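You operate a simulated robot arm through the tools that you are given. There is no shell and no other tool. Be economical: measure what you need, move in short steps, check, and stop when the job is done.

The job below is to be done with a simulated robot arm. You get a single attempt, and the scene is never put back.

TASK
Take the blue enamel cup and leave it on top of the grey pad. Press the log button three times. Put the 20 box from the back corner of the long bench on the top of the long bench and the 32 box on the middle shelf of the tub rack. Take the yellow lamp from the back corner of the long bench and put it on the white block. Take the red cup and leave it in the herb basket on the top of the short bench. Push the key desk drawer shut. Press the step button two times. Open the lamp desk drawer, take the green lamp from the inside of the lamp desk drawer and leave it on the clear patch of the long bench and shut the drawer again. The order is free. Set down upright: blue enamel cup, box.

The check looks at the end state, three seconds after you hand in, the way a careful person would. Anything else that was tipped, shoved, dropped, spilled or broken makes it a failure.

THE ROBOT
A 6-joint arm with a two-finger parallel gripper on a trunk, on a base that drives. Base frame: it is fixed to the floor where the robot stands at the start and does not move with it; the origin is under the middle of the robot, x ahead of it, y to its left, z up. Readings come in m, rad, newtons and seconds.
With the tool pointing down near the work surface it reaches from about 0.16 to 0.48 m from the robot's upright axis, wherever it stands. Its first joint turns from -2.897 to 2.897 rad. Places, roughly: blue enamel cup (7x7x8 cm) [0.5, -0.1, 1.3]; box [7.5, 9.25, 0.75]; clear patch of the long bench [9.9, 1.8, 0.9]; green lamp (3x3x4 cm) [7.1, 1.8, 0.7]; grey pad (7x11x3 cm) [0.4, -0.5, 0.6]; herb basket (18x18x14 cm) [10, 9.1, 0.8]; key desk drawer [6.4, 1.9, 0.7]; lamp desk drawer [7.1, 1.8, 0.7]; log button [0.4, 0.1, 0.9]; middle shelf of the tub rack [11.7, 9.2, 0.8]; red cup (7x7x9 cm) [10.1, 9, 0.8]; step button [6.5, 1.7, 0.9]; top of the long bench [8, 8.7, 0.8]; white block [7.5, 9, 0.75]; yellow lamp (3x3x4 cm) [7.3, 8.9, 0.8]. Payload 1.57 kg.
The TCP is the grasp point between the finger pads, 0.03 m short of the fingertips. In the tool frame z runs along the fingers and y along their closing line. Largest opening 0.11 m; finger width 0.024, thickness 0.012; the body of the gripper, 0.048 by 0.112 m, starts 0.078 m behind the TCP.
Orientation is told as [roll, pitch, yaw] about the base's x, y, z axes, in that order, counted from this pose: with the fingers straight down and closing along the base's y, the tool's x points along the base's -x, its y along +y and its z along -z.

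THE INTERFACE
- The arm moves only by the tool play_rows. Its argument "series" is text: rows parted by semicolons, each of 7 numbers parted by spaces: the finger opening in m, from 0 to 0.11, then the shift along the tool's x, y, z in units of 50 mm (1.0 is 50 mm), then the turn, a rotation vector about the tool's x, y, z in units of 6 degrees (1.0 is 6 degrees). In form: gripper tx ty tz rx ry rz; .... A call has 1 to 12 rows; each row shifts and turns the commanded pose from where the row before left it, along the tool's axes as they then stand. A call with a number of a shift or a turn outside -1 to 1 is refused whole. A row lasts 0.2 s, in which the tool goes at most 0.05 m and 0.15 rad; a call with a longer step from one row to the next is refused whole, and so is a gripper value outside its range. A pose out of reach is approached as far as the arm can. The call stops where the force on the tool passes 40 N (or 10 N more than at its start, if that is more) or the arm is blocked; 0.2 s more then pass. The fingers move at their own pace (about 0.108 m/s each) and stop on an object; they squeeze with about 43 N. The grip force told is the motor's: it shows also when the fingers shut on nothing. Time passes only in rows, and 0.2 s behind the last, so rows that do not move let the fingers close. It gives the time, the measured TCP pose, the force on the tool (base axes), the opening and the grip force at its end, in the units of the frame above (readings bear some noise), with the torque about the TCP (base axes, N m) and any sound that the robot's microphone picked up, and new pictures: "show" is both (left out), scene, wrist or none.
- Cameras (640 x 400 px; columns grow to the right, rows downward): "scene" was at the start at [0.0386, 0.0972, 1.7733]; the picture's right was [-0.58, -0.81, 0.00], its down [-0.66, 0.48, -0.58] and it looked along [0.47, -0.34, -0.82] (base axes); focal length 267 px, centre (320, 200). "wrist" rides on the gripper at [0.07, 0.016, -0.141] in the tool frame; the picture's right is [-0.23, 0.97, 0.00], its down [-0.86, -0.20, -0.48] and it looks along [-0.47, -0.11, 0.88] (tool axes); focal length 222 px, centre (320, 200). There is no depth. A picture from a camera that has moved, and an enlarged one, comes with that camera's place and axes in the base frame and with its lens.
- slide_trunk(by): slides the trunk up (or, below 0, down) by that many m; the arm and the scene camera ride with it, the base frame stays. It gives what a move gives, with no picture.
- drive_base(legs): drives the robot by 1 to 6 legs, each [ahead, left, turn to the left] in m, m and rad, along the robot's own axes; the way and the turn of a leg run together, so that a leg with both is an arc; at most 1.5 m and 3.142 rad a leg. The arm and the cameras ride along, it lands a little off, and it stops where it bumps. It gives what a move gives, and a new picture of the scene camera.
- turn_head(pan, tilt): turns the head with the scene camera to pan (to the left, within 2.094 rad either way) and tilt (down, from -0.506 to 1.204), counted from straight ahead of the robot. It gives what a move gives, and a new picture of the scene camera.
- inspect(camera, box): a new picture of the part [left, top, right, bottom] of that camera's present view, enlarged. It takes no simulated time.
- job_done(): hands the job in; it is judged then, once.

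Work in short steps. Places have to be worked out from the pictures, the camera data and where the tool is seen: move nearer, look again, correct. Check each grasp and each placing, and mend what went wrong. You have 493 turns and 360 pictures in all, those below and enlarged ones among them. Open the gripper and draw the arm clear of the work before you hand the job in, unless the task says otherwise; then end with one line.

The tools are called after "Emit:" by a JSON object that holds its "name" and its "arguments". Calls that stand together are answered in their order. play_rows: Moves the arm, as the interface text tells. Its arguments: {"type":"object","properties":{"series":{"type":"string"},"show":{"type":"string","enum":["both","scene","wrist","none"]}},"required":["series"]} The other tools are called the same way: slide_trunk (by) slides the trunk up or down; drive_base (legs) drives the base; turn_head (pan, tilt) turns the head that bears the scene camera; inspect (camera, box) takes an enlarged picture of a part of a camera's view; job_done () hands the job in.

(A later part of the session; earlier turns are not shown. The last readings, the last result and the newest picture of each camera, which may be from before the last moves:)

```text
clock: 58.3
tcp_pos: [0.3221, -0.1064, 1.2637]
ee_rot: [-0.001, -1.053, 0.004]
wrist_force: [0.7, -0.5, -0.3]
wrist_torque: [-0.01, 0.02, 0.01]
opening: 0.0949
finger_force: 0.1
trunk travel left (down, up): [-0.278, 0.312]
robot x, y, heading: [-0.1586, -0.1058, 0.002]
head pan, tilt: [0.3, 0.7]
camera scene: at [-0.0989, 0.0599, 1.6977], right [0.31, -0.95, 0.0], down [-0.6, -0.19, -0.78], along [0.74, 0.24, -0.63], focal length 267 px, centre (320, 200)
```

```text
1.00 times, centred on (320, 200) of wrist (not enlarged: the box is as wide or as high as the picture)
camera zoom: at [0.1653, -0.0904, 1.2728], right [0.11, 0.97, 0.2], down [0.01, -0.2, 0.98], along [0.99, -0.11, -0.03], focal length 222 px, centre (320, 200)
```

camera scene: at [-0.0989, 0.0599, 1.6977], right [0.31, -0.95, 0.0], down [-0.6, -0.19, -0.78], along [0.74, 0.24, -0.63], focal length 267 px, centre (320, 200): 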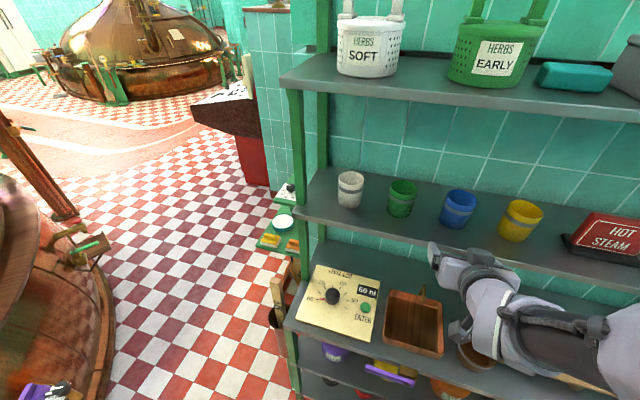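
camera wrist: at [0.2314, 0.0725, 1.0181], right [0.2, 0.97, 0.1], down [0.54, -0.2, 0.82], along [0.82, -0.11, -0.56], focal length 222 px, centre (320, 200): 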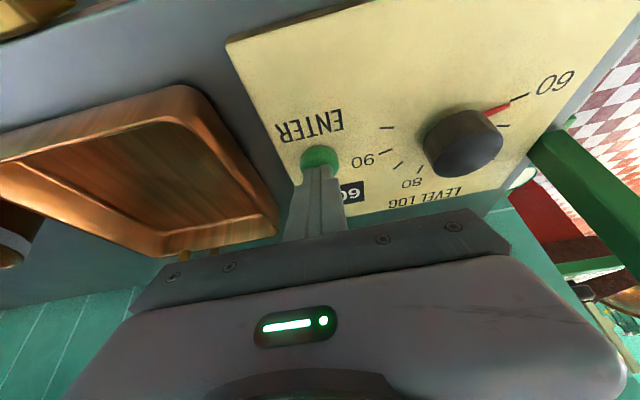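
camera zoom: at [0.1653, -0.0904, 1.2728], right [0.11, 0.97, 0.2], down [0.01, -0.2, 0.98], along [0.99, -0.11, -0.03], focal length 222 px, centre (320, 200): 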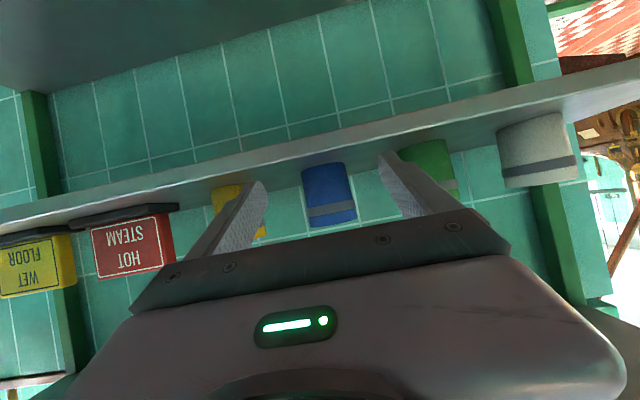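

Cup is centred at y≈-0.110, z 1.22–1.30, fingers straddle it freely. Drive ahead 0.13.

Emit:
{"name": "drive_base", "arguments": {"legs": [[0.13, -0.004, 0]]}}

Emit:
{"name": "inspect", "arguments": {"camera": "wrist", "box": [160, 100, 480, 300]}}

```text
clock: 59.6
tcp_pos: [0.4522, -0.1097, 1.2627]
ee_rot: [-0.002, -1.052, 0.004]
wrist_force: [-0.5, -0.4, 0.5]
wrist_torque: [0.0, 0.04, 0.0]
opening: 0.0949
finger_force: 0.0
trunk travel left (down, up): [-0.278, 0.312]
robot x, y, heading: [-0.0297, -0.1065, 0.002]
head pan, tilt: [0.3, 0.7]
camera scene: at [0.0306, 0.0563, 1.6977], right [0.31, -0.95, 0.0], down [-0.6, -0.19, -0.77], along [0.74, 0.24, -0.63], focal length 267 px, centre (320, 200)
```

scene: 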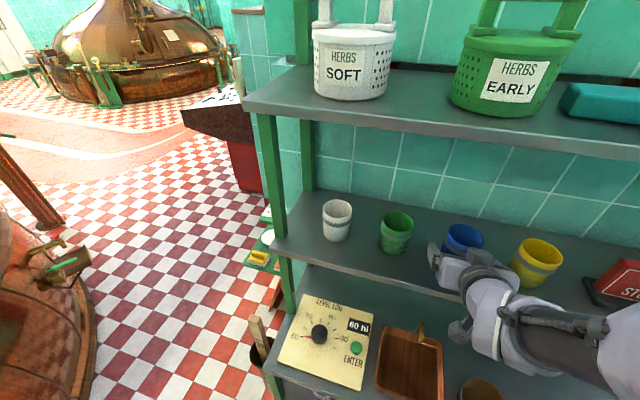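

```text
2.00 times, centred on (320, 200) of wrist
camera zoom: at [0.2947, -0.0939, 1.2726], right [0.11, 0.97, 0.2], down [0.01, -0.2, 0.98], along [0.99, -0.11, -0.03], focal length 444 px, centre (320, 200)
```

zoom: 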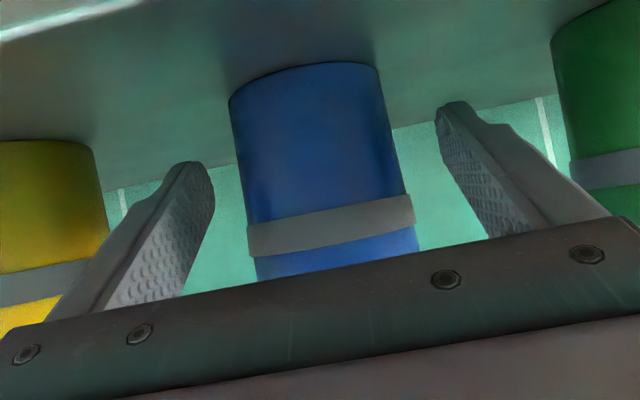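

Cup width in the image suggests its centre is nearer x≈0.487. Drive 0.033 further.

Emit:
{"name": "drive_base", "arguments": {"legs": [[0.033, -0.002, 0]]}}

Emit:
{"name": "inspect", "arguments": {"camera": "wrist", "box": [160, 100, 480, 300]}}

```text
clock: 60.5
tcp_pos: [0.484, -0.1118, 1.2634]
ee_rot: [-0.002, -1.052, 0.004]
wrist_force: [1.1, 0.6, 0.3]
wrist_torque: [-0.02, 0.05, -0.01]
opening: 0.095
finger_force: 0.1
trunk travel left (down, up): [-0.278, 0.312]
robot x, y, heading: [0.0009, -0.1095, 0.002]
head pan, tilt: [0.3, 0.7]
camera scene: at [0.0636, 0.0543, 1.6977], right [0.31, -0.95, 0.0], down [-0.6, -0.19, -0.77], along [0.74, 0.24, -0.63], focal length 267 px, centre (320, 200)
```

scene: 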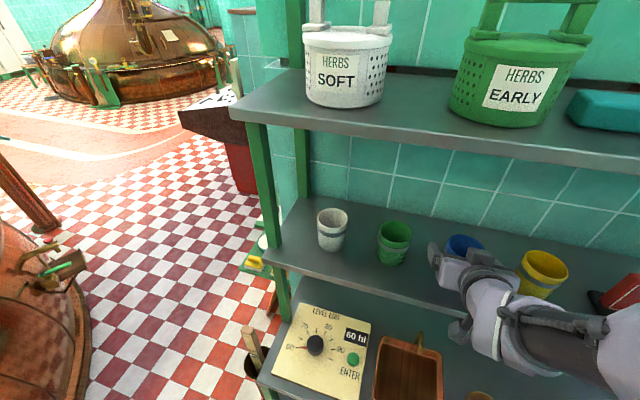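

```text
2.00 times, centred on (320, 200) of wrist
camera zoom: at [0.3274, -0.0959, 1.2724], right [0.11, 0.97, 0.2], down [0.01, -0.2, 0.98], along [0.99, -0.11, -0.03], focal length 444 px, centre (320, 200)
```

zoom: 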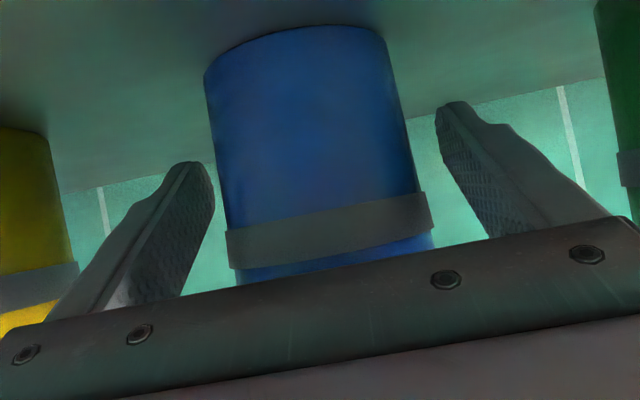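

Advance 12 mm more, then close.

Emit:
{"name": "drive_base", "arguments": {"legs": [[0.012, 0, 0]]}}

Emit:
{"name": "play_rows", "arguments": {"series": "0.06 0 0 0 0 0 0;0.06 0 0 0 0 0 0;0.06 0 0 0 0 0 0;0.06 0 0 0 0 0 0", "show": "wrist"}}

```text
clock: 61.2
tcp_pos: [0.4949, -0.1116, 1.2643]
ee_rot: [-0.002, -1.052, 0.004]
wrist_force: [-0.2, 0.9, -0.4]
wrist_torque: [-0.01, 0.04, 0.02]
opening: 0.0951
finger_force: 0.1
trunk travel left (down, up): [-0.278, 0.312]
robot x, y, heading: [0.0114, -0.1126, -0.0]
head pan, tilt: [0.3, 0.7]
camera scene: at [0.0741, 0.0545, 1.6977], right [0.31, -0.95, 0.0], down [-0.6, -0.19, -0.78], along [0.74, 0.24, -0.63], focal length 267 px, centre (320, 200)
```

scene: 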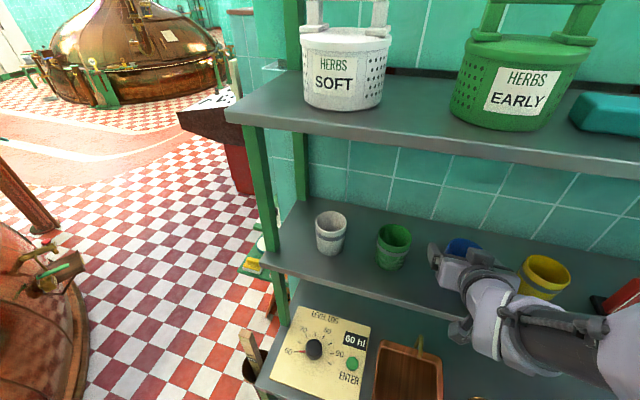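

```text
clock: 62.2
tcp_pos: [0.4939, -0.1119, 1.2624]
ee_rot: [-0.003, -1.053, 0.005]
wrist_force: [0.0, 0.1, 0.7]
wrist_torque: [-0.05, -0.02, 0.01]
opening: 0.0642
finger_force: 43.2
trunk travel left (down, up): [-0.278, 0.312]
robot x, y, heading: [0.01, -0.1148, -0.0]
head pan, tilt: [0.3, 0.7]
camera wrist: at [0.3375, -0.0959, 1.2729], right [0.11, 0.97, 0.2], down [0.01, -0.2, 0.98], along [0.99, -0.11, -0.03], focal length 222 px, centre (320, 200)
```

wrist: 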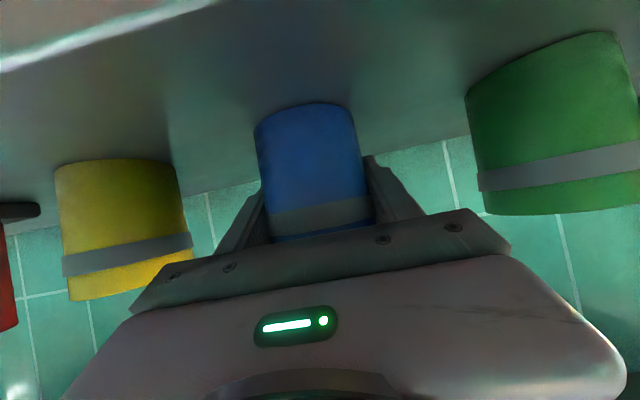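

Gripped at 0.064 with 43 N. Lift with the trunk 4 cm, then check.

Emit:
{"name": "slide_trunk", "arguments": {"by": 0.04}}

Emit:
{"name": "drive_base", "arguments": {"legs": [[-0.4, 0, 0]]}}

Emit:
{"name": "inspect", "arguments": {"camera": "wrist", "box": [0, 0, 640, 400]}}

```text
clock: 63.0
tcp_pos: [0.4945, -0.1104, 1.3032]
ee_rot: [-0.003, -1.053, 0.003]
wrist_force: [-0.1, 0.1, -0.7]
wrist_torque: [-0.02, -0.03, -0.03]
opening: 0.0646
finger_force: 42.7
trunk travel left (down, up): [-0.318, 0.272]
robot x, y, heading: [0.0123, -0.1159, -0.001]
head pan, tilt: [0.3, 0.7]
```

```text
clock: 65.5
tcp_pos: [0.0915, -0.113, 1.3058]
ee_rot: [-0.003, -1.055, 0.003]
wrist_force: [-1.0, 0.4, -0.8]
wrist_torque: [-0.01, -0.01, 0.02]
opening: 0.0647
finger_force: 43.0
trunk travel left (down, up): [-0.318, 0.272]
robot x, y, heading: [-0.3915, -0.1089, -0.002]
head pan, tilt: [0.3, 0.7]
camera scene: at [-0.3287, 0.0538, 1.7379], right [0.3, -0.95, 0.0], down [-0.6, -0.19, -0.78], along [0.74, 0.24, -0.63], focal length 267 px, centre (320, 200)
```

scene: 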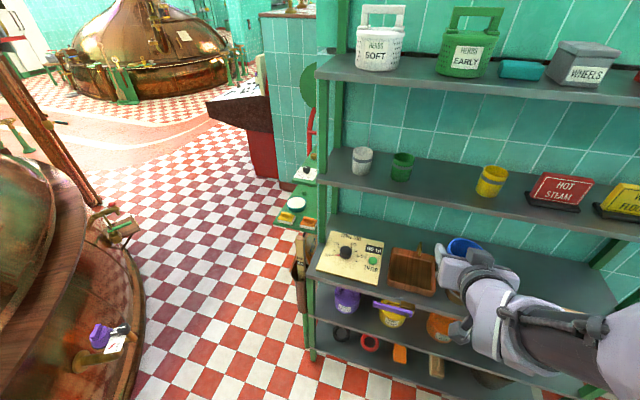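

```text
1.00 times, centred on (320, 200) of wrist (not enlarged: the box is as wide or as high as the picture)
camera zoom: at [-0.0643, -0.0968, 1.313], right [0.11, 0.97, 0.2], down [0.01, -0.2, 0.98], along [0.99, -0.11, -0.03], focal length 222 px, centre (320, 200)
```

zoom: 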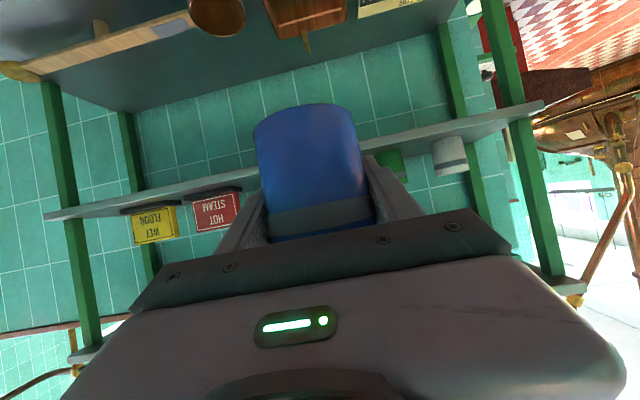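

Cup held well. Lower the trunk fully, drive right to the pad's y, and lower the arm in free space.

Emit:
{"name": "slide_trunk", "arguments": {"by": -0.318}}

Emit:
{"name": "drive_base", "arguments": {"legs": [[-0.1, -0.333, 0.002]]}}

Emit:
{"name": "play_rows", "arguments": {"series": "0.05 0.86 0 0.49 0 0 0;0.05 0.86 0 0.49 0 0 0;0.05 0.86 0 0.49 0 0 0;0.05 0.86 0 0.49 0 0 0;0.05 0.86 0 0.49 0 0 0;0.05 0 0 0 0 0 0", "show": "none"}}

```text
clock: 68.7
tcp_pos: [0.0934, -0.1126, 0.9847]
ee_rot: [-0.001, -1.054, 0.004]
wrist_force: [-0.5, -0.9, -1.2]
wrist_torque: [0.01, 0.0, -0.05]
opening: 0.0646
finger_force: 43.0
trunk travel left (down, up): [0.0, 0.59]
robot x, y, heading: [-0.3884, -0.1126, 0.0]
head pan, tilt: [0.3, 0.7]
```

```text
clock: 71.0
tcp_pos: [-0.0063, -0.4431, 0.9856]
ee_rot: [-0.001, -1.056, 0.004]
wrist_force: [-0.1, 0.0, -1.2]
wrist_torque: [-0.01, -0.03, 0.0]
opening: 0.0645
finger_force: 42.9
trunk travel left (down, up): [0.0, 0.59]
robot x, y, heading: [-0.49, -0.445, 0.0]
head pan, tilt: [0.3, 0.7]
camera scene: at [-0.4282, -0.2781, 1.4198], right [0.3, -0.95, 0.0], down [-0.6, -0.19, -0.78], along [0.74, 0.24, -0.63], focal length 267 px, centre (320, 200)
```

scene: 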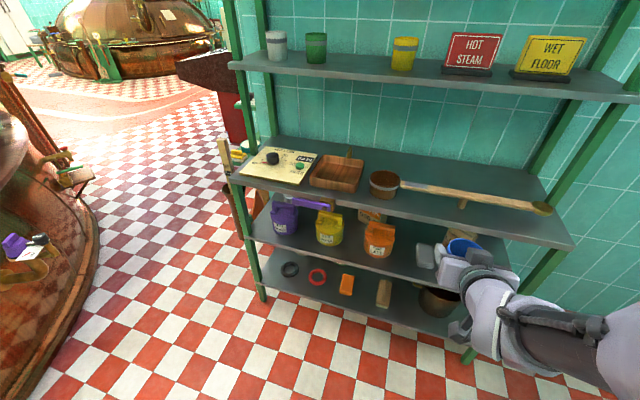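

```text
clock: 72.3
tcp_pos: [0.0105, -0.4424, 0.7395]
ee_rot: [-0.001, -1.054, 0.003]
wrist_force: [-0.1, 0.0, -0.7]
wrist_torque: [-0.01, -0.01, -0.02]
opening: 0.0644
finger_force: 43.1
out of reach, approached as far as the arm can: row 1, 2
trunk travel left (down, up): [0.0, 0.59]
robot x, y, heading: [-0.4881, -0.4458, 0.001]
head pan, tilt: [0.3, 0.7]
```

Drive ahead 0.2 and look at the pad from both cameras.

Emit:
{"name": "drive_base", "arguments": {"legs": [[0.2, 0, 0]]}}

Emit:
{"name": "inspect", "arguments": {"camera": "wrist", "box": [0, 0, 640, 400]}}

Emit:
{"name": "inspect", "arguments": {"camera": "scene", "box": [340, 180, 580, 330]}}

```text
clock: 73.9
tcp_pos: [0.208, -0.4438, 0.7387]
ee_rot: [-0.003, -1.055, 0.004]
wrist_force: [-0.3, 0.0, -0.5]
wrist_torque: [-0.01, -0.01, -0.03]
opening: 0.064
finger_force: 43.0
trunk travel left (down, up): [0.0, 0.59]
robot x, y, heading: [-0.2905, -0.443, -0.002]
head pan, tilt: [0.3, 0.7]
camera scene: at [-0.2324, -0.2782, 1.4183], right [0.3, -0.95, 0.0], down [-0.61, -0.19, -0.76], along [0.73, 0.23, -0.64], focal length 267 px, centre (320, 200)
```

scene: 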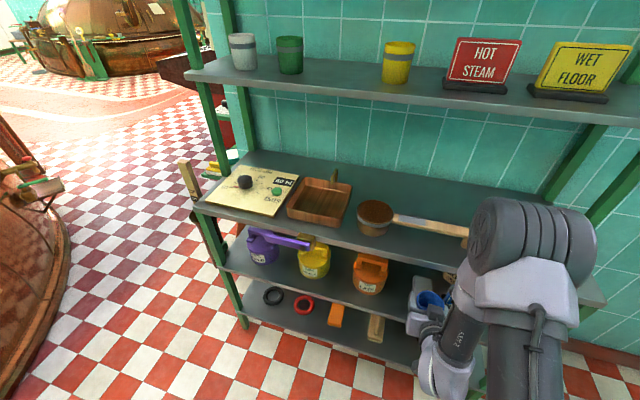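

```text
1.00 times, centred on (320, 200) of wrist (not enlarged: the box is as wide or as high as the picture)
camera zoom: at [0.0507, -0.4272, 0.7492], right [0.11, 0.97, 0.2], down [0.01, -0.2, 0.98], along [0.99, -0.11, -0.03], focal length 222 px, centre (320, 200)
```

zoom: 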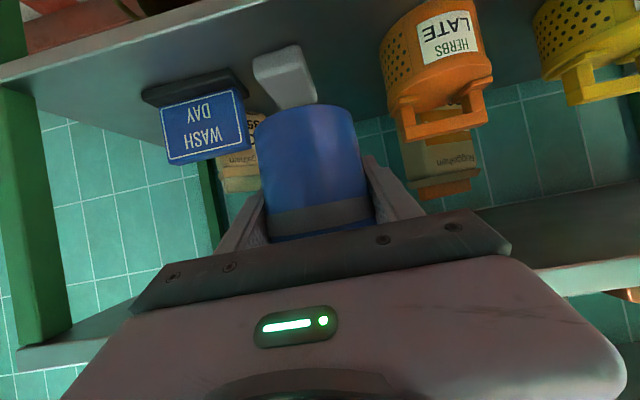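

```text
2.67 times, centred on (460, 255) of scene
camera zoom: at [-0.2324, -0.2782, 1.4183], right [0.3, -0.95, 0.0], down [-0.61, -0.19, -0.76], along [0.73, 0.23, -0.64], focal length 712 px, centre (-53, 53)
```

zoom: 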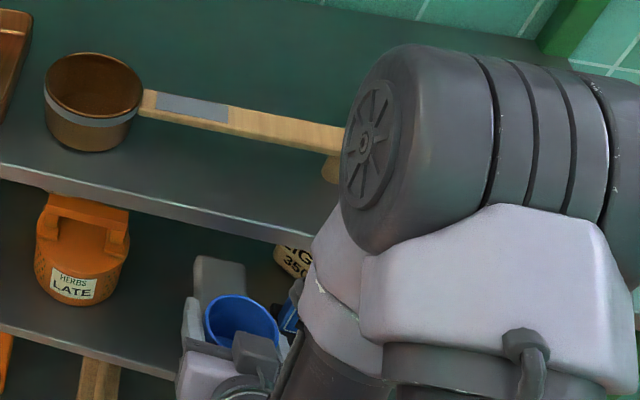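

Zoom on the pad in the wrist view for its lateral position and height.

Emit:
{"name": "inspect", "arguments": {"camera": "wrist", "box": [200, 20, 360, 120]}}

```text
4.00 times, centred on (280, 70) of wrist
camera zoom: at [0.0507, -0.4272, 0.7492], right [0.11, 0.97, 0.2], down [0.01, -0.2, 0.98], along [0.99, -0.11, -0.03], focal length 888 px, centre (480, 720)
```

zoom: 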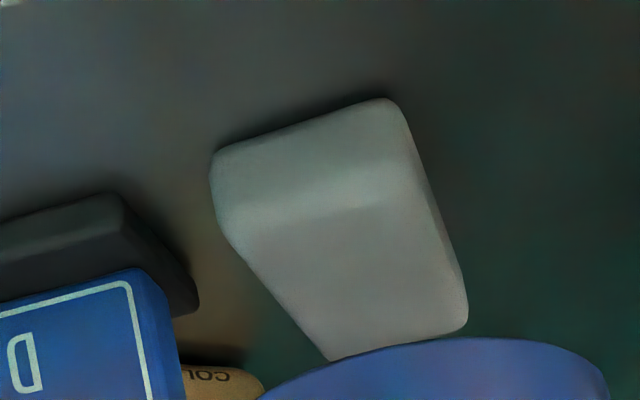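

Triangulation gives pad x 0.34–0.45, y −0.445…−0.508, top z≈0.56: deeper and lower than thought. The forearm must clear the bench edge, so I back off and extend the arm more.

Emit:
{"name": "drive_base", "arguments": {"legs": [[-0.25, -0.033, 0.003]]}}

Emit:
{"name": "play_rows", "arguments": {"series": "0.05 0.86 0 0.49 0 0 0;0.05 0.43 0 0.25 0 0 0;0.05 -0.49 0 0.86 0 0 0;0.05 -0.49 0 0.86 0 0 0;0.05 0 0 0 0 0 0", "show": "scene"}}

```text
clock: 75.8
tcp_pos: [-0.0437, -0.4731, 0.7393]
ee_rot: [-0.002, -1.054, 0.011]
wrist_force: [-0.5, -0.6, -1.3]
wrist_torque: [0.04, -0.02, 0.03]
opening: 0.0644
finger_force: 43.7
trunk travel left (down, up): [0.0, 0.59]
robot x, y, heading: [-0.547, -0.4784, 0.007]
head pan, tilt: [0.3, 0.7]
camera scene: at [-0.4845, -0.3126, 1.4183], right [0.3, -0.95, 0.0], down [-0.61, -0.2, -0.76], along [0.73, 0.23, -0.64], focal length 267 px, centre (320, 200)
```

scene: 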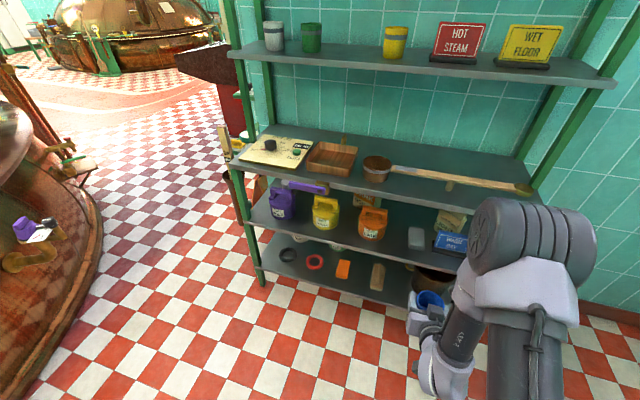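

```text
clock: 77.0
tcp_pos: [0.0547, -0.4739, 0.6671]
ee_rot: [-0.001, -1.053, 0.011]
wrist_force: [0.3, -0.9, -1.4]
wrist_torque: [0.02, -0.01, 0.01]
opening: 0.0643
finger_force: 43.1
trunk travel left (down, up): [0.0, 0.59]
robot x, y, heading: [-0.5434, -0.4763, 0.012]
head pan, tilt: [0.3, 0.7]
camera scene: at [-0.4843, -0.3126, 1.4183], right [0.3, -0.95, 0.0], down [-0.61, -0.2, -0.76], along [0.73, 0.23, -0.64], focal length 267 px, centre (320, 200)
```

scene: 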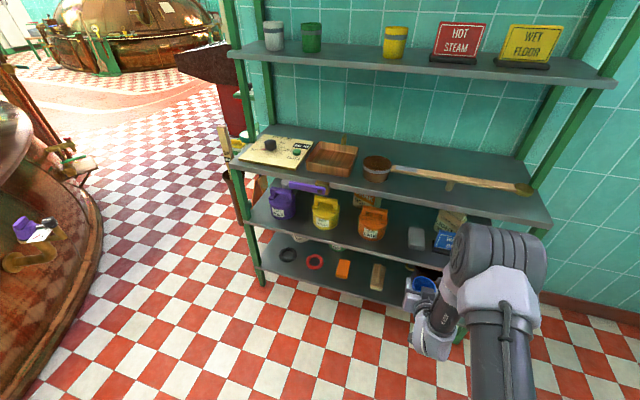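

Works at r=0.60. Extend further to move elbow/forearm back relative to the tool.

Emit:
{"name": "play_rows", "arguments": {"series": "0.05 -0.49 0 0.86 0 0 0;0.05 -0.49 0 0.86 0 0 0;0.05 0 0 0 0 0 0", "show": "scene"}}

```text
clock: 77.8
tcp_pos: [0.1547, -0.4718, 0.6665]
ee_rot: [-0.001, -1.051, 0.01]
wrist_force: [-0.3, -0.2, -0.2]
wrist_torque: [-0.01, -0.02, 0.0]
opening: 0.0644
finger_force: 43.2
trunk travel left (down, up): [0.0, 0.59]
robot x, y, heading: [-0.548, -0.4778, 0.009]
head pan, tilt: [0.3, 0.7]
camera scene: at [-0.4843, -0.3125, 1.4183], right [0.3, -0.95, 0.0], down [-0.61, -0.2, -0.76], along [0.73, 0.23, -0.64], focal length 267 px, centre (320, 200)
```

scene: 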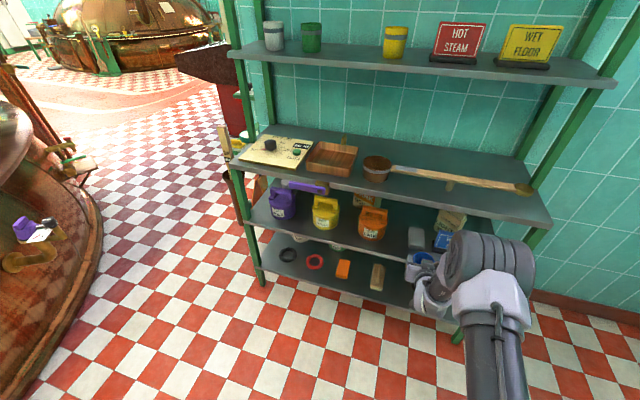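

Works even at r=0.70. Drive forward partway and inspect before the final advance.

Emit:
{"name": "drive_base", "arguments": {"legs": [[0.14, -0.006, -0.01]]}}

Emit:
{"name": "inspect", "arguments": {"camera": "wrist", "box": [0, 0, 640, 400]}}

Emit:
{"name": "inspect", "arguments": {"camera": "scene", "box": [360, 180, 600, 330]}}

```text
clock: 79.1
tcp_pos: [0.2908, -0.4842, 0.6658]
ee_rot: [-0.001, -1.055, 0.001]
wrist_force: [-0.1, 0.2, -1.0]
wrist_torque: [0.01, 0.0, 0.03]
opening: 0.0646
finger_force: 43.1
trunk travel left (down, up): [0.0, 0.59]
robot x, y, heading: [-0.4085, -0.4842, 0.0]
head pan, tilt: [0.3, 0.7]
camera scene: at [-0.3465, -0.3186, 1.4183], right [0.29, -0.96, 0.0], down [-0.62, -0.19, -0.76], along [0.73, 0.23, -0.64], focal length 267 px, centre (320, 200)
```

scene: 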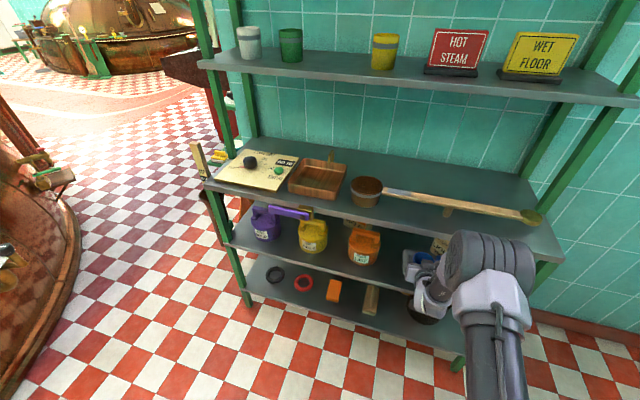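

```text
1.00 times, centred on (320, 200) of wrist (not enlarged: the box is as wide or as high as the picture)
camera zoom: at [0.1337, -0.4681, 0.6756], right [0.11, 0.97, 0.2], down [0.01, -0.2, 0.98], along [0.99, -0.11, -0.03], focal length 222 px, centre (320, 200)
```

zoom: 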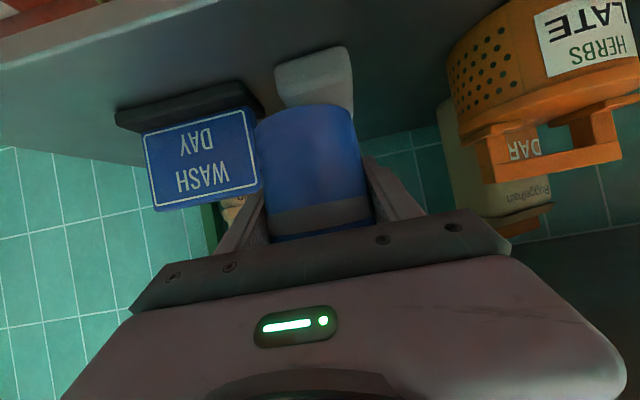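

```text
2.67 times, centred on (480, 255) of scene
camera zoom: at [-0.3465, -0.3186, 1.4183], right [0.29, -0.96, 0.0], down [-0.62, -0.19, -0.76], along [0.73, 0.23, -0.64], focal length 712 px, centre (-107, 53)
```

zoom: 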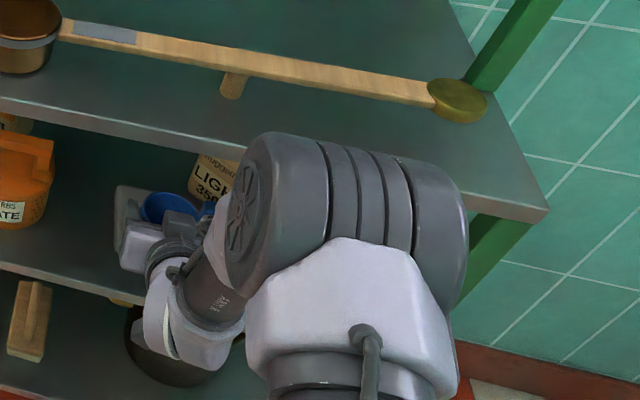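

Pad confirmed: centre ≈(0.40,-0.474). Elbow has room. Drive 0.097 ahead and 1 cm left.

Emit:
{"name": "drive_base", "arguments": {"legs": [[0.097, 0.01, 0]]}}

Emit:
{"name": "inspect", "arguments": {"camera": "wrist", "box": [160, 0, 480, 200]}}

```text
clock: 80.2
tcp_pos: [0.3866, -0.4726, 0.6666]
ee_rot: [-0.002, -1.053, 0.004]
wrist_force: [0.1, 0.8, -0.2]
wrist_torque: [0.0, -0.02, -0.05]
opening: 0.0642
finger_force: 43.1
trunk travel left (down, up): [0.0, 0.59]
robot x, y, heading: [-0.3116, -0.474, 0.0]
head pan, tilt: [0.3, 0.7]
camera scene: at [-0.2496, -0.3085, 1.4183], right [0.3, -0.95, 0.0], down [-0.62, -0.19, -0.76], along [0.73, 0.23, -0.64], focal length 267 px, centre (320, 200)
```

scene: 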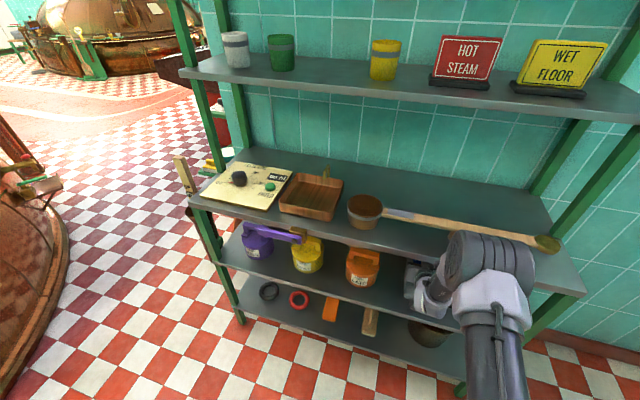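

```text
2.00 times, centred on (320, 100) of wrist
camera zoom: at [0.2309, -0.4571, 0.6756], right [0.11, 0.97, 0.2], down [0.01, -0.2, 0.98], along [0.99, -0.11, -0.03], focal length 444 px, centre (320, 400)
```

zoom: 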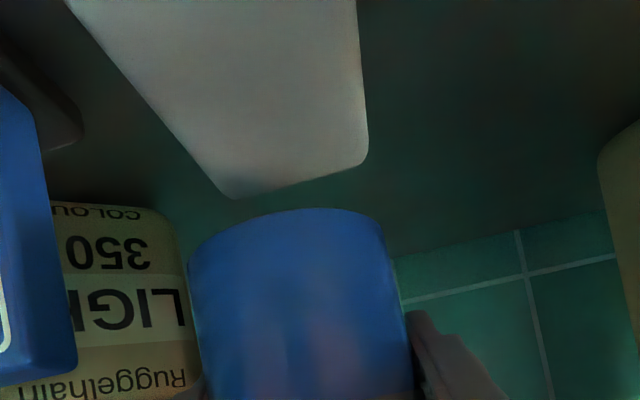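

Aligned. Cup bottom is ~0.05 below TCP, so pad contact is expected at TCP z≈0.61. Lower 0.04 first, then in small steps.

Emit:
{"name": "play_rows", "arguments": {"series": "0.05 0.348 0 0.198 0 0 0;0.05 0.348 0 0.198 0 0 0;0.05 0 0 0 0 0 0", "show": "wrist"}}

```text
clock: 81.0
tcp_pos: [0.3875, -0.4726, 0.6246]
ee_rot: [0.0, -1.053, 0.002]
wrist_force: [0.8, -0.9, -1.1]
wrist_torque: [-0.02, -0.02, 0.01]
opening: 0.0645
finger_force: 43.0
trunk travel left (down, up): [0.0, 0.59]
robot x, y, heading: [-0.3103, -0.4722, -0.002]
head pan, tilt: [0.3, 0.7]
camera wrist: at [0.2309, -0.4562, 0.635], right [0.11, 0.97, 0.2], down [0.01, -0.2, 0.98], along [0.99, -0.11, -0.03], focal length 222 px, centre (320, 200)
```

wrist: 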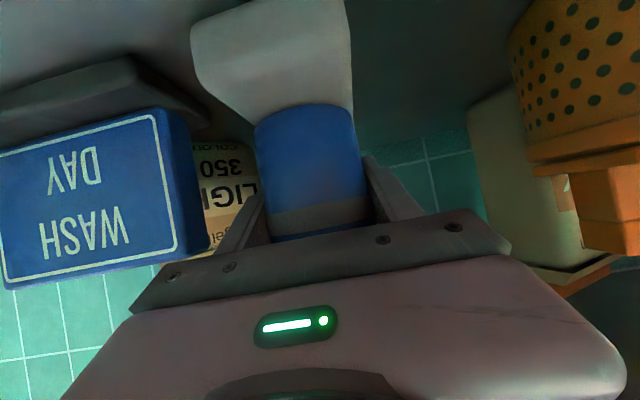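

Cup well over the pad. Continue down in 4 mm steps until contact force appears.

Emit:
{"name": "play_rows", "arguments": {"series": "0.05 0.07 0 0.04 0 0 0;0.05 0 0 0 0 0 0;0.05 0.07 0 0.04 0 0 0;0.05 0 0 0 0 0 0", "show": "none"}}

```text
clock: 82.0
tcp_pos: [0.3858, -0.4726, 0.6228]
ee_rot: [-0.003, -1.062, 0.006]
wrist_force: [2.6, 0.5, 32.5]
wrist_torque: [0.03, 0.43, 0.07]
opening: 0.0646
finger_force: 42.9
trunk travel left (down, up): [0.0, 0.59]
robot x, y, heading: [-0.3061, -0.475, 0.002]
head pan, tilt: [0.3, 0.7]
```

Contact. Relieve to a light force, then release.

Emit:
{"name": "play_rows", "arguments": {"series": "0.05 -0.085 0 -0.049 0 0 0;0.05 0 0 0 0 0 0", "show": "none"}}

```text
clock: 82.6
tcp_pos: [0.3856, -0.4732, 0.6231]
ee_rot: [-0.004, -1.051, 0.0]
wrist_force: [4.6, 1.4, 9.0]
wrist_torque: [-0.01, -0.26, 0.07]
opening: 0.0643
finger_force: 43.6
trunk travel left (down, up): [0.0, 0.59]
robot x, y, heading: [-0.3142, -0.4726, -0.001]
head pan, tilt: [0.3, 0.7]
```

Light contact (9 N). Open moderately to 0.09 and look.

Emit:
{"name": "play_rows", "arguments": {"series": "0.09 0 0 0 0 0 0;0.09 0 0 0 0 0 0;0.09 0 0 0 0 0 0", "show": "wrist"}}

```text
clock: 83.4
tcp_pos: [0.3873, -0.4729, 0.6224]
ee_rot: [-0.002, -1.051, 0.003]
wrist_force: [-0.4, 0.6, -0.6]
wrist_torque: [0.02, 0.01, 0.01]
opening: 0.09
finger_force: 0.0
trunk travel left (down, up): [0.0, 0.59]
robot x, y, heading: [-0.308, -0.4754, 0.006]
head pan, tilt: [0.3, 0.7]
camera wrist: at [0.2306, -0.457, 0.632], right [0.11, 0.97, 0.2], down [0.01, -0.2, 0.98], along [0.99, -0.11, -0.03], focal length 222 px, centre (320, 200)
```

wrist: 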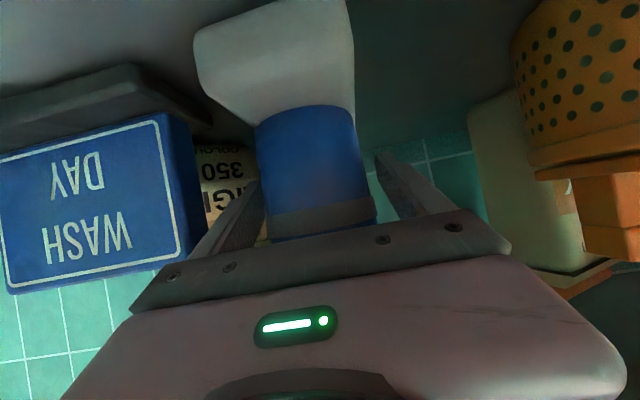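

Cup stands on the pad. Back out straight.

Emit:
{"name": "drive_base", "arguments": {"legs": [[-0.35, 0, 0]]}}

Emit:
{"name": "inspect", "arguments": {"camera": "wrist", "box": [0, 0, 640, 400]}}

```text
clock: 85.7
tcp_pos: [0.0371, -0.4763, 0.6229]
ee_rot: [-0.003, -1.054, -0.006]
wrist_force: [0.3, 0.2, 0.5]
wrist_torque: [0.0, 0.01, -0.03]
opening: 0.09
finger_force: 0.1
trunk travel left (down, up): [0.0, 0.59]
robot x, y, heading: [-0.6612, -0.4724, -0.008]
head pan, tilt: [0.3, 0.7]
camera scene: at [-0.598, -0.3078, 1.4183], right [0.29, -0.96, 0.0], down [-0.62, -0.19, -0.76], along [0.73, 0.22, -0.64], focal length 267 px, centre (320, 200)
```

scene: 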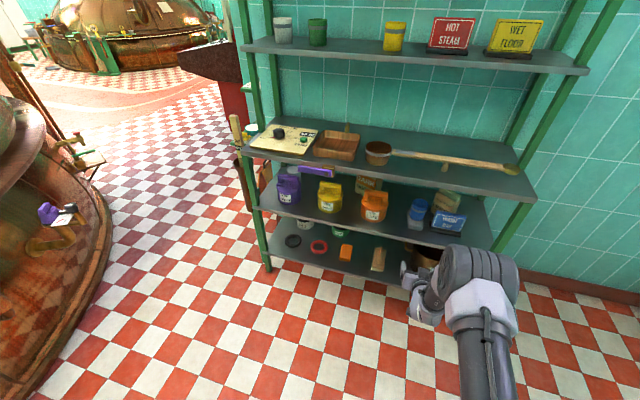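

```text
1.00 times, centred on (320, 200) of wrist (not enlarged: the box is as wide or as high as the picture)
camera zoom: at [-0.119, -0.4607, 0.6322], right [0.12, 0.97, 0.2], down [0.01, -0.2, 0.98], along [0.99, -0.12, -0.03], focal length 222 px, centre (320, 200)
```

zoom: 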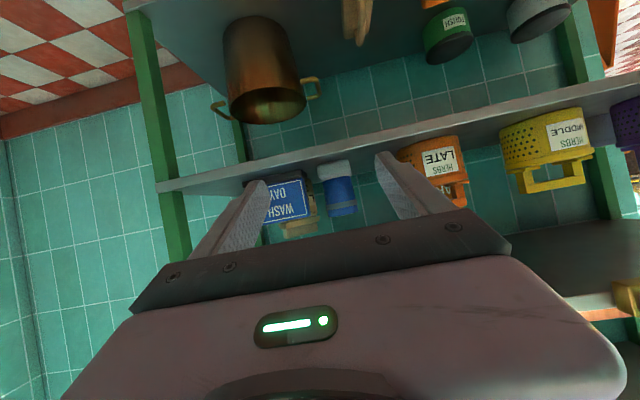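

Cup stands upright on the pad. Now tuck the arm (tool down, near the body) for travelling.

Emit:
{"name": "play_rows", "arguments": {"series": "0 -0.05 0 -0.72 0 1 0;0 0 0 -0.72 0 1 0;0 0.1 0 -0.7 0 1 0;0 0.18 0 -0.68 0 1 0;0 0.26 0 -0.66 0 1 0;0 0.34 0 -0.62 0 1 0;0 0.42 0 -0.58 0 1 0;0 0.5 0 -0.54 0 1 0;0 0.55 0 -0.48 0 1 0;0 0.6 0 -0.4 0 1 0;0 0.6 0 -0.4 0 0 0;0 0 0 0 0 0 0", "show": "none"}}

Emit:
{"name": "turn_head", "arguments": {"pan": 0.0, "tilt": 0.4}}

```text
clock: 88.3
tcp_pos: [-0.3015, -0.4737, 0.8296]
ee_rot: [-0.001, -0.005, -0.007]
wrist_force: [-0.3, -0.4, 0.1]
wrist_torque: [-0.03, -0.04, -0.02]
opening: 0.0
finger_force: 21.1
trunk travel left (down, up): [0.0, 0.59]
robot x, y, heading: [-0.6568, -0.4724, -0.007]
head pan, tilt: [0.3, 0.7]
```

```text
clock: 89.1
tcp_pos: [-0.3008, -0.4742, 0.8293]
ee_rot: [0.0, -0.006, -0.007]
wrist_force: [0.4, 0.8, 1.1]
wrist_torque: [-0.01, 0.04, -0.01]
opening: 0.0
finger_force: 21.9
trunk travel left (down, up): [0.0, 0.59]
robot x, y, heading: [-0.6601, -0.4739, -0.013]
head pan, tilt: [0.0, 0.4]
camera scene: at [-0.5868, -0.333, 1.4451], right [-0.01, -1.0, 0.0], down [-0.39, 0.0, -0.92], along [0.92, -0.01, -0.39], focal length 267 px, centre (320, 200)
```

scene: 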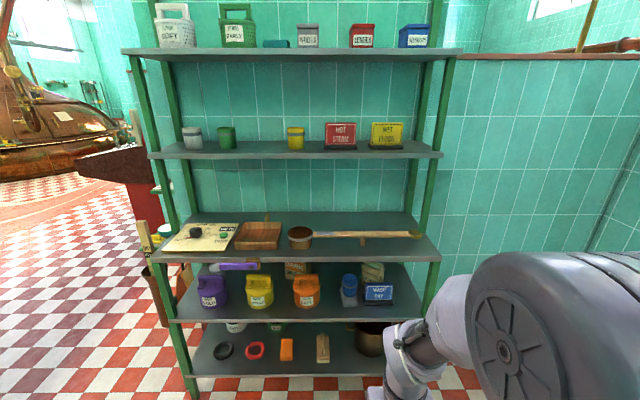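

Raise the trunk for a view and turn left to look along the aisle.

Emit:
{"name": "slide_trunk", "arguments": {"by": 0.4}}

Emit:
{"name": "turn_head", "arguments": {"pan": 0.7, "tilt": 0.25}}

Emit:
{"name": "play_rows", "arguments": {"series": "0 0.8 0 0 0 0 0;0 0.8 0 0 0 0 0;0 0 0 0 0 0 0", "show": "scene"}}

```text
clock: 92.9
tcp_pos: [-0.3004, -0.4743, 1.2286]
ee_rot: [-0.001, -0.007, -0.007]
wrist_force: [-0.8, 0.2, -0.2]
wrist_torque: [0.0, 0.03, 0.0]
opening: 0.0
finger_force: 21.2
trunk travel left (down, up): [-0.4, 0.19]
robot x, y, heading: [-0.6596, -0.4699, -0.008]
head pan, tilt: [0.0, 0.4]
```

```text
clock: 94.0
tcp_pos: [-0.2993, -0.4743, 1.229]
ee_rot: [0.001, -0.007, -0.007]
wrist_force: [0.2, -0.1, 0.0]
wrist_torque: [-0.02, 0.0, 0.03]
opening: 0.0001
finger_force: 21.4
trunk travel left (down, up): [-0.4, 0.19]
robot x, y, heading: [-0.6623, -0.4741, -0.008]
head pan, tilt: [0.7, 0.25]
camera scene: at [-0.6075, -0.2727, 1.8592], right [0.64, -0.77, 0.0], down [-0.19, -0.16, -0.97], along [0.75, 0.62, -0.25], focal length 267 px, centre (320, 200)
```

scene: 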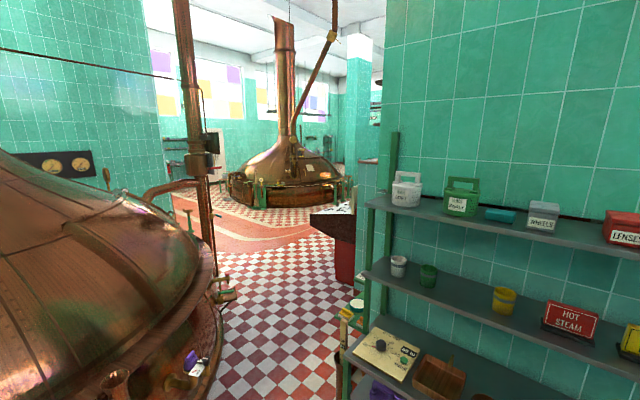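

```text
clock: 94.8
tcp_pos: [-0.3772, -0.4714, 1.227]
ee_rot: [0.001, -0.003, -0.006]
wrist_force: [0.8, 0.1, 0.3]
wrist_torque: [0.02, 0.03, -0.04]
opening: 0.0
finger_force: 21.5
out of reach, approached as far as the arm can: row 2
trunk travel left (down, up): [-0.4, 0.19]
robot x, y, heading: [-0.6597, -0.473, -0.006]
head pan, tilt: [0.7, 0.25]
camera scene: at [-0.6067, -0.2728, 1.8592], right [0.64, -0.77, 0.0], down [-0.19, -0.16, -0.97], along [0.75, 0.62, -0.25], focal length 267 px, centre (320, 200)
```

scene: 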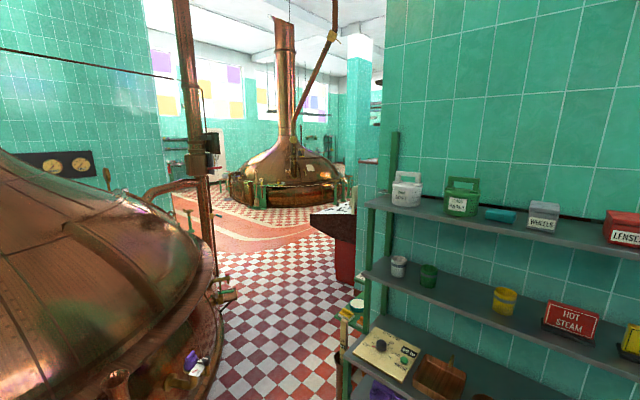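

Passage between the vat and rack side looks ~1 m wide. I drive in two legs around the corner and look ahead.

Emit:
{"name": "drive_base", "arguments": {"legs": [[0.5, 1.1, 0], [0.5, 0.33, 0.6]]}}

Emit:
{"name": "turn_head", "arguments": {"pan": -0.2, "tilt": 0.3}}

```text
clock: 104.0
tcp_pos: [0.432, 1.2738, 1.228]
ee_rot: [-0.003, -0.003, 0.615]
wrist_force: [-1.2, -0.7, 0.0]
wrist_torque: [0.01, 0.0, -0.01]
opening: 0.0001
finger_force: 20.9
trunk travel left (down, up): [-0.4, 0.19]
robot x, y, heading: [0.2038, 1.1093, 0.612]
head pan, tilt: [0.7, 0.25]
camera scene: at [0.1287, 1.3017, 1.8591], right [0.97, -0.26, 0.0], down [-0.06, -0.24, -0.97], along [0.25, 0.94, -0.25], focal length 267 px, centre (320, 200)
```

scene: 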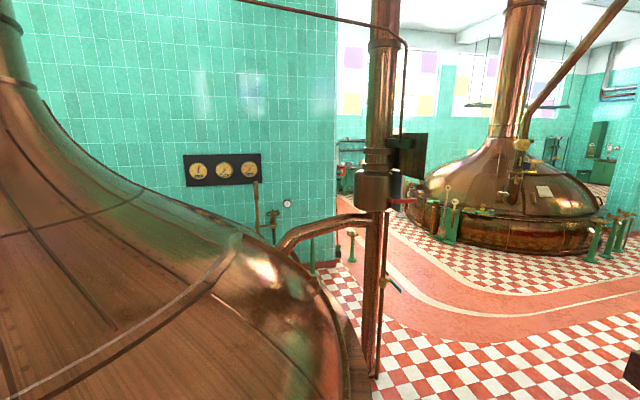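

```text
clock: 105.2
tcp_pos: [0.4334, 1.2725, 1.2277]
ee_rot: [-0.001, -0.004, 0.615]
wrist_force: [0.5, 0.1, 0.5]
wrist_torque: [-0.03, -0.01, 0.0]
opening: 0.0
finger_force: 21.3
trunk travel left (down, up): [-0.4, 0.19]
robot x, y, heading: [0.2025, 1.1075, 0.61]
head pan, tilt: [-0.201, 0.3]
camera scene: at [0.1902, 1.2482, 1.8545], right [0.4, -0.92, 0.0], down [-0.27, -0.12, -0.96], along [0.88, 0.38, -0.3], focal length 267 px, centre (320, 200)
```

scene: 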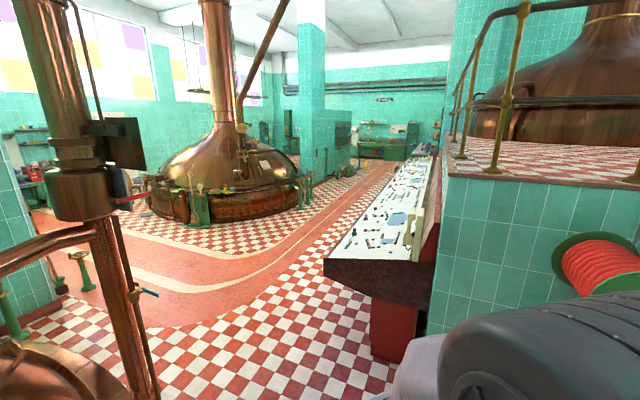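

The long console runs along y≈1.86 from x≈1.7 to 7. I drive out to y≈2.45 then along it.

Emit:
{"name": "drive_base", "arguments": {"legs": [[0.943, 0.128, 0], [0.943, 0.128, 0], [0, 0, -0.61], [1.5, 0.1, 0], [1.5, 0, 0]]}}

Emit:
{"name": "turn_head", "arguments": {"pan": -0.3, "tilt": 0.4}}

```text
refused: leg 4 is longer than a leg can be; nothing moved
```

```text
clock: 105.8
tcp_pos: [0.4319, 1.273, 1.2273]
ee_rot: [0.001, -0.003, 0.613]
wrist_force: [0.0, 0.0, 0.5]
wrist_torque: [-0.02, -0.03, -0.01]
opening: 0.0
finger_force: 21.6
trunk travel left (down, up): [-0.4, 0.19]
robot x, y, heading: [0.2035, 1.106, 0.616]
head pan, tilt: [-0.3, 0.4]
camera scene: at [0.1928, 1.2393, 1.8452], right [0.31, -0.95, 0.0], down [-0.37, -0.12, -0.92], along [0.88, 0.28, -0.39], focal length 267 px, centre (320, 200)
```

scene: 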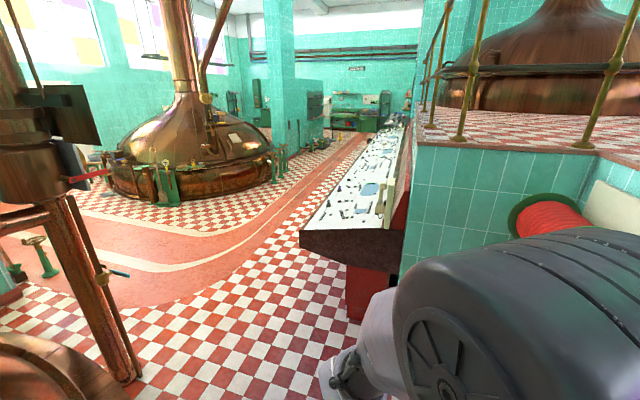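

Emit:
{"name": "drive_base", "arguments": {"legs": [[0.943, 0.128, 0], [0.943, 0.128, 0], [0, 0, -0.616], [1.45, 0.08, 0], [1.45, 0, 0]]}}

```text
clock: 130.5
tcp_pos: [4.7458, 2.5104, 1.2267]
ee_rot: [0.001, -0.005, 0.029]
wrist_force: [0.9, -0.2, 0.0]
wrist_torque: [-0.02, -0.01, -0.02]
opening: 0.0
finger_force: 21.3
trunk travel left (down, up): [-0.4, 0.19]
robot x, y, heading: [4.4585, 2.5006, 0.034]
head pan, tilt: [-0.3, 0.4]
camera scene: at [4.5264, 2.6145, 1.8452], right [-0.27, -0.96, 0.0], down [-0.38, 0.1, -0.92], along [0.89, -0.25, -0.39], focal length 267 px, centre (320, 200)
```

scene: 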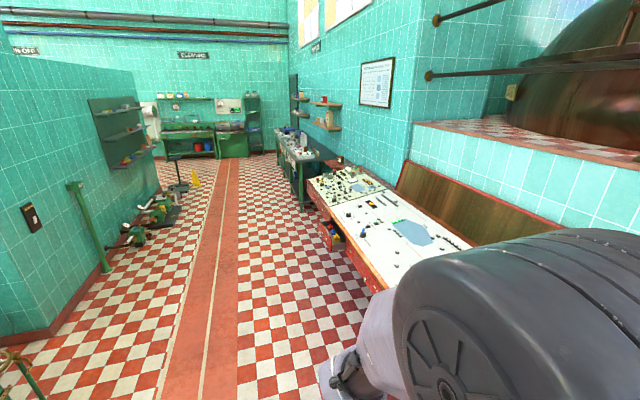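

I see an open drawer in the console ahead. Zoom in there.

Emit:
{"name": "inspect", "arguments": {"camera": "scene", "box": [290, 160, 450, 260]}}

```text
4.00 times, centred on (370, 210) of scene
camera zoom: at [4.5264, 2.6145, 1.8452], right [-0.27, -0.96, 0.0], down [-0.38, 0.1, -0.92], along [0.89, -0.25, -0.39], focal length 1067 px, centre (120, 160)
```

zoom: 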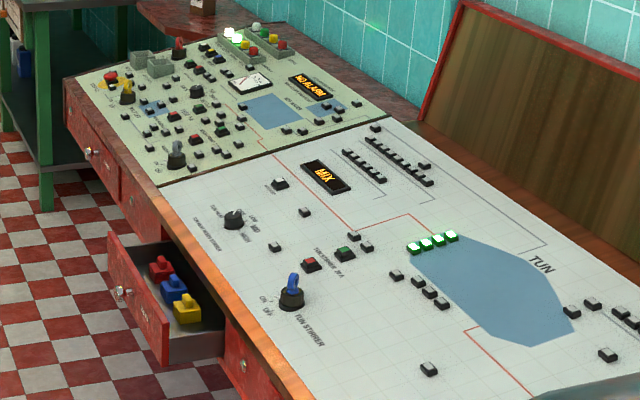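

The key desk drawer is open with things in it; next one further is closed. I drive alongside and turn to face the console.

Emit:
{"name": "drive_base", "arguments": {"legs": [[1.3, 0.1, -0.034], [0.7, 0.02, 0], [0, 0, -1.571]]}}

Emit:
{"name": "turn_head", "arguments": {"pan": 0.2, "tilt": 0.75}}

Emit:
{"name": "play_rows", "arguments": {"series": "0 0 0 0 0 0 0;0 0 0 0 0 0 0", "show": "both"}}

```text
clock: 144.3
tcp_pos: [6.4712, 2.3378, 1.228]
ee_rot: [0.002, -0.004, -1.579]
wrist_force: [-0.3, 0.5, -0.6]
wrist_torque: [0.01, -0.01, 0.0]
opening: 0.0
finger_force: 21.4
trunk travel left (down, up): [-0.4, 0.19]
robot x, y, heading: [6.4687, 2.6242, -1.579]
head pan, tilt: [-0.3, 0.4]
camera scene: at [6.5823, 2.5518, 1.8452], right [-0.95, 0.3, 0.0], down [0.12, 0.37, -0.92], along [-0.28, -0.88, -0.39], focal length 267 px, centre (320, 200)
```

scene: 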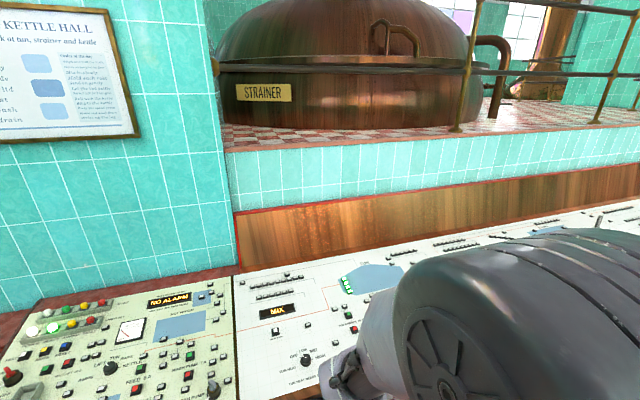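

```text
clock: 145.3
tcp_pos: [6.47, 2.3378, 1.2281]
ee_rot: [-0.001, -0.003, -1.578]
wrist_force: [0.5, 0.2, -0.2]
wrist_torque: [-0.02, -0.02, 0.02]
opening: 0.0002
finger_force: 20.9
trunk travel left (down, up): [-0.4, 0.19]
robot x, y, heading: [6.4684, 2.6218, -1.577]
head pan, tilt: [0.201, 0.75]
camera scene: at [6.6263, 2.5588, 1.8141], right [-0.98, -0.19, 0.0], down [-0.13, 0.67, -0.73], along [0.14, -0.72, -0.68], focal length 267 px, centre (320, 200)
```

scene: 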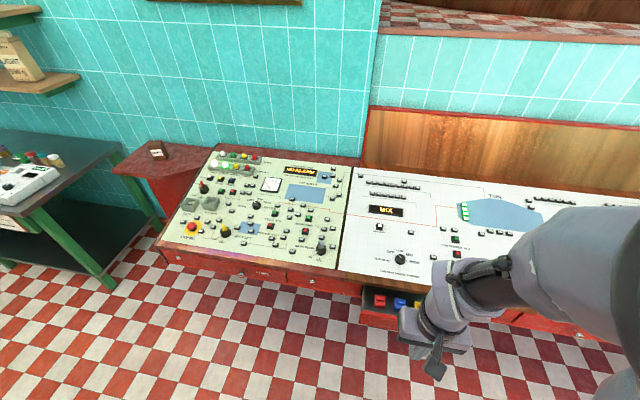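

```text
clock: 145.9
tcp_pos: [6.4704, 2.3385, 1.2277]
ee_rot: [-0.001, -0.004, -1.578]
wrist_force: [0.3, -0.3, 0.2]
wrist_torque: [0.02, -0.02, 0.02]
opening: 0.0
finger_force: 21.3
trunk travel left (down, up): [-0.4, 0.19]
robot x, y, heading: [6.473, 2.621, -1.578]
head pan, tilt: [0.201, 0.75]
camera scene: at [6.6263, 2.5588, 1.8141], right [-0.98, -0.19, 0.0], down [-0.13, 0.67, -0.73], along [0.14, -0.72, -0.68], focal length 267 px, centre (320, 200)
camera wrist: at [6.4882, 2.4079, 1.3687], right [0.97, -0.23, 0.0], down [-0.2, -0.85, 0.48], along [-0.11, -0.47, -0.88], focal length 222 px, centre (320, 200)
```

scene: 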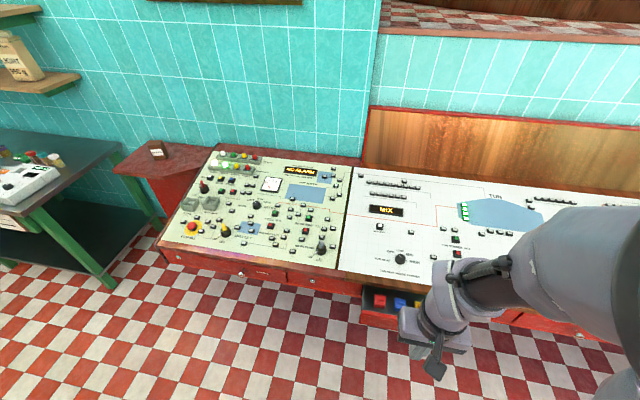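
wrist: 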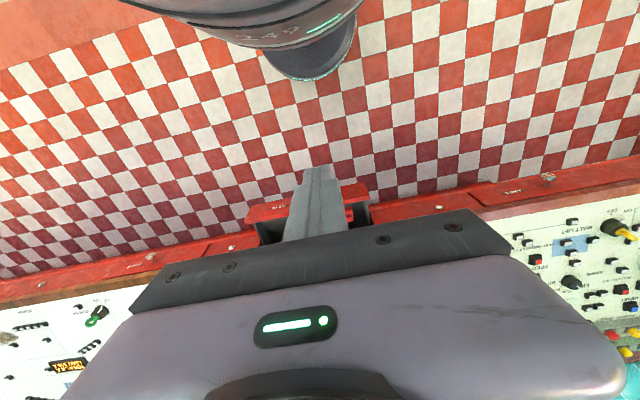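

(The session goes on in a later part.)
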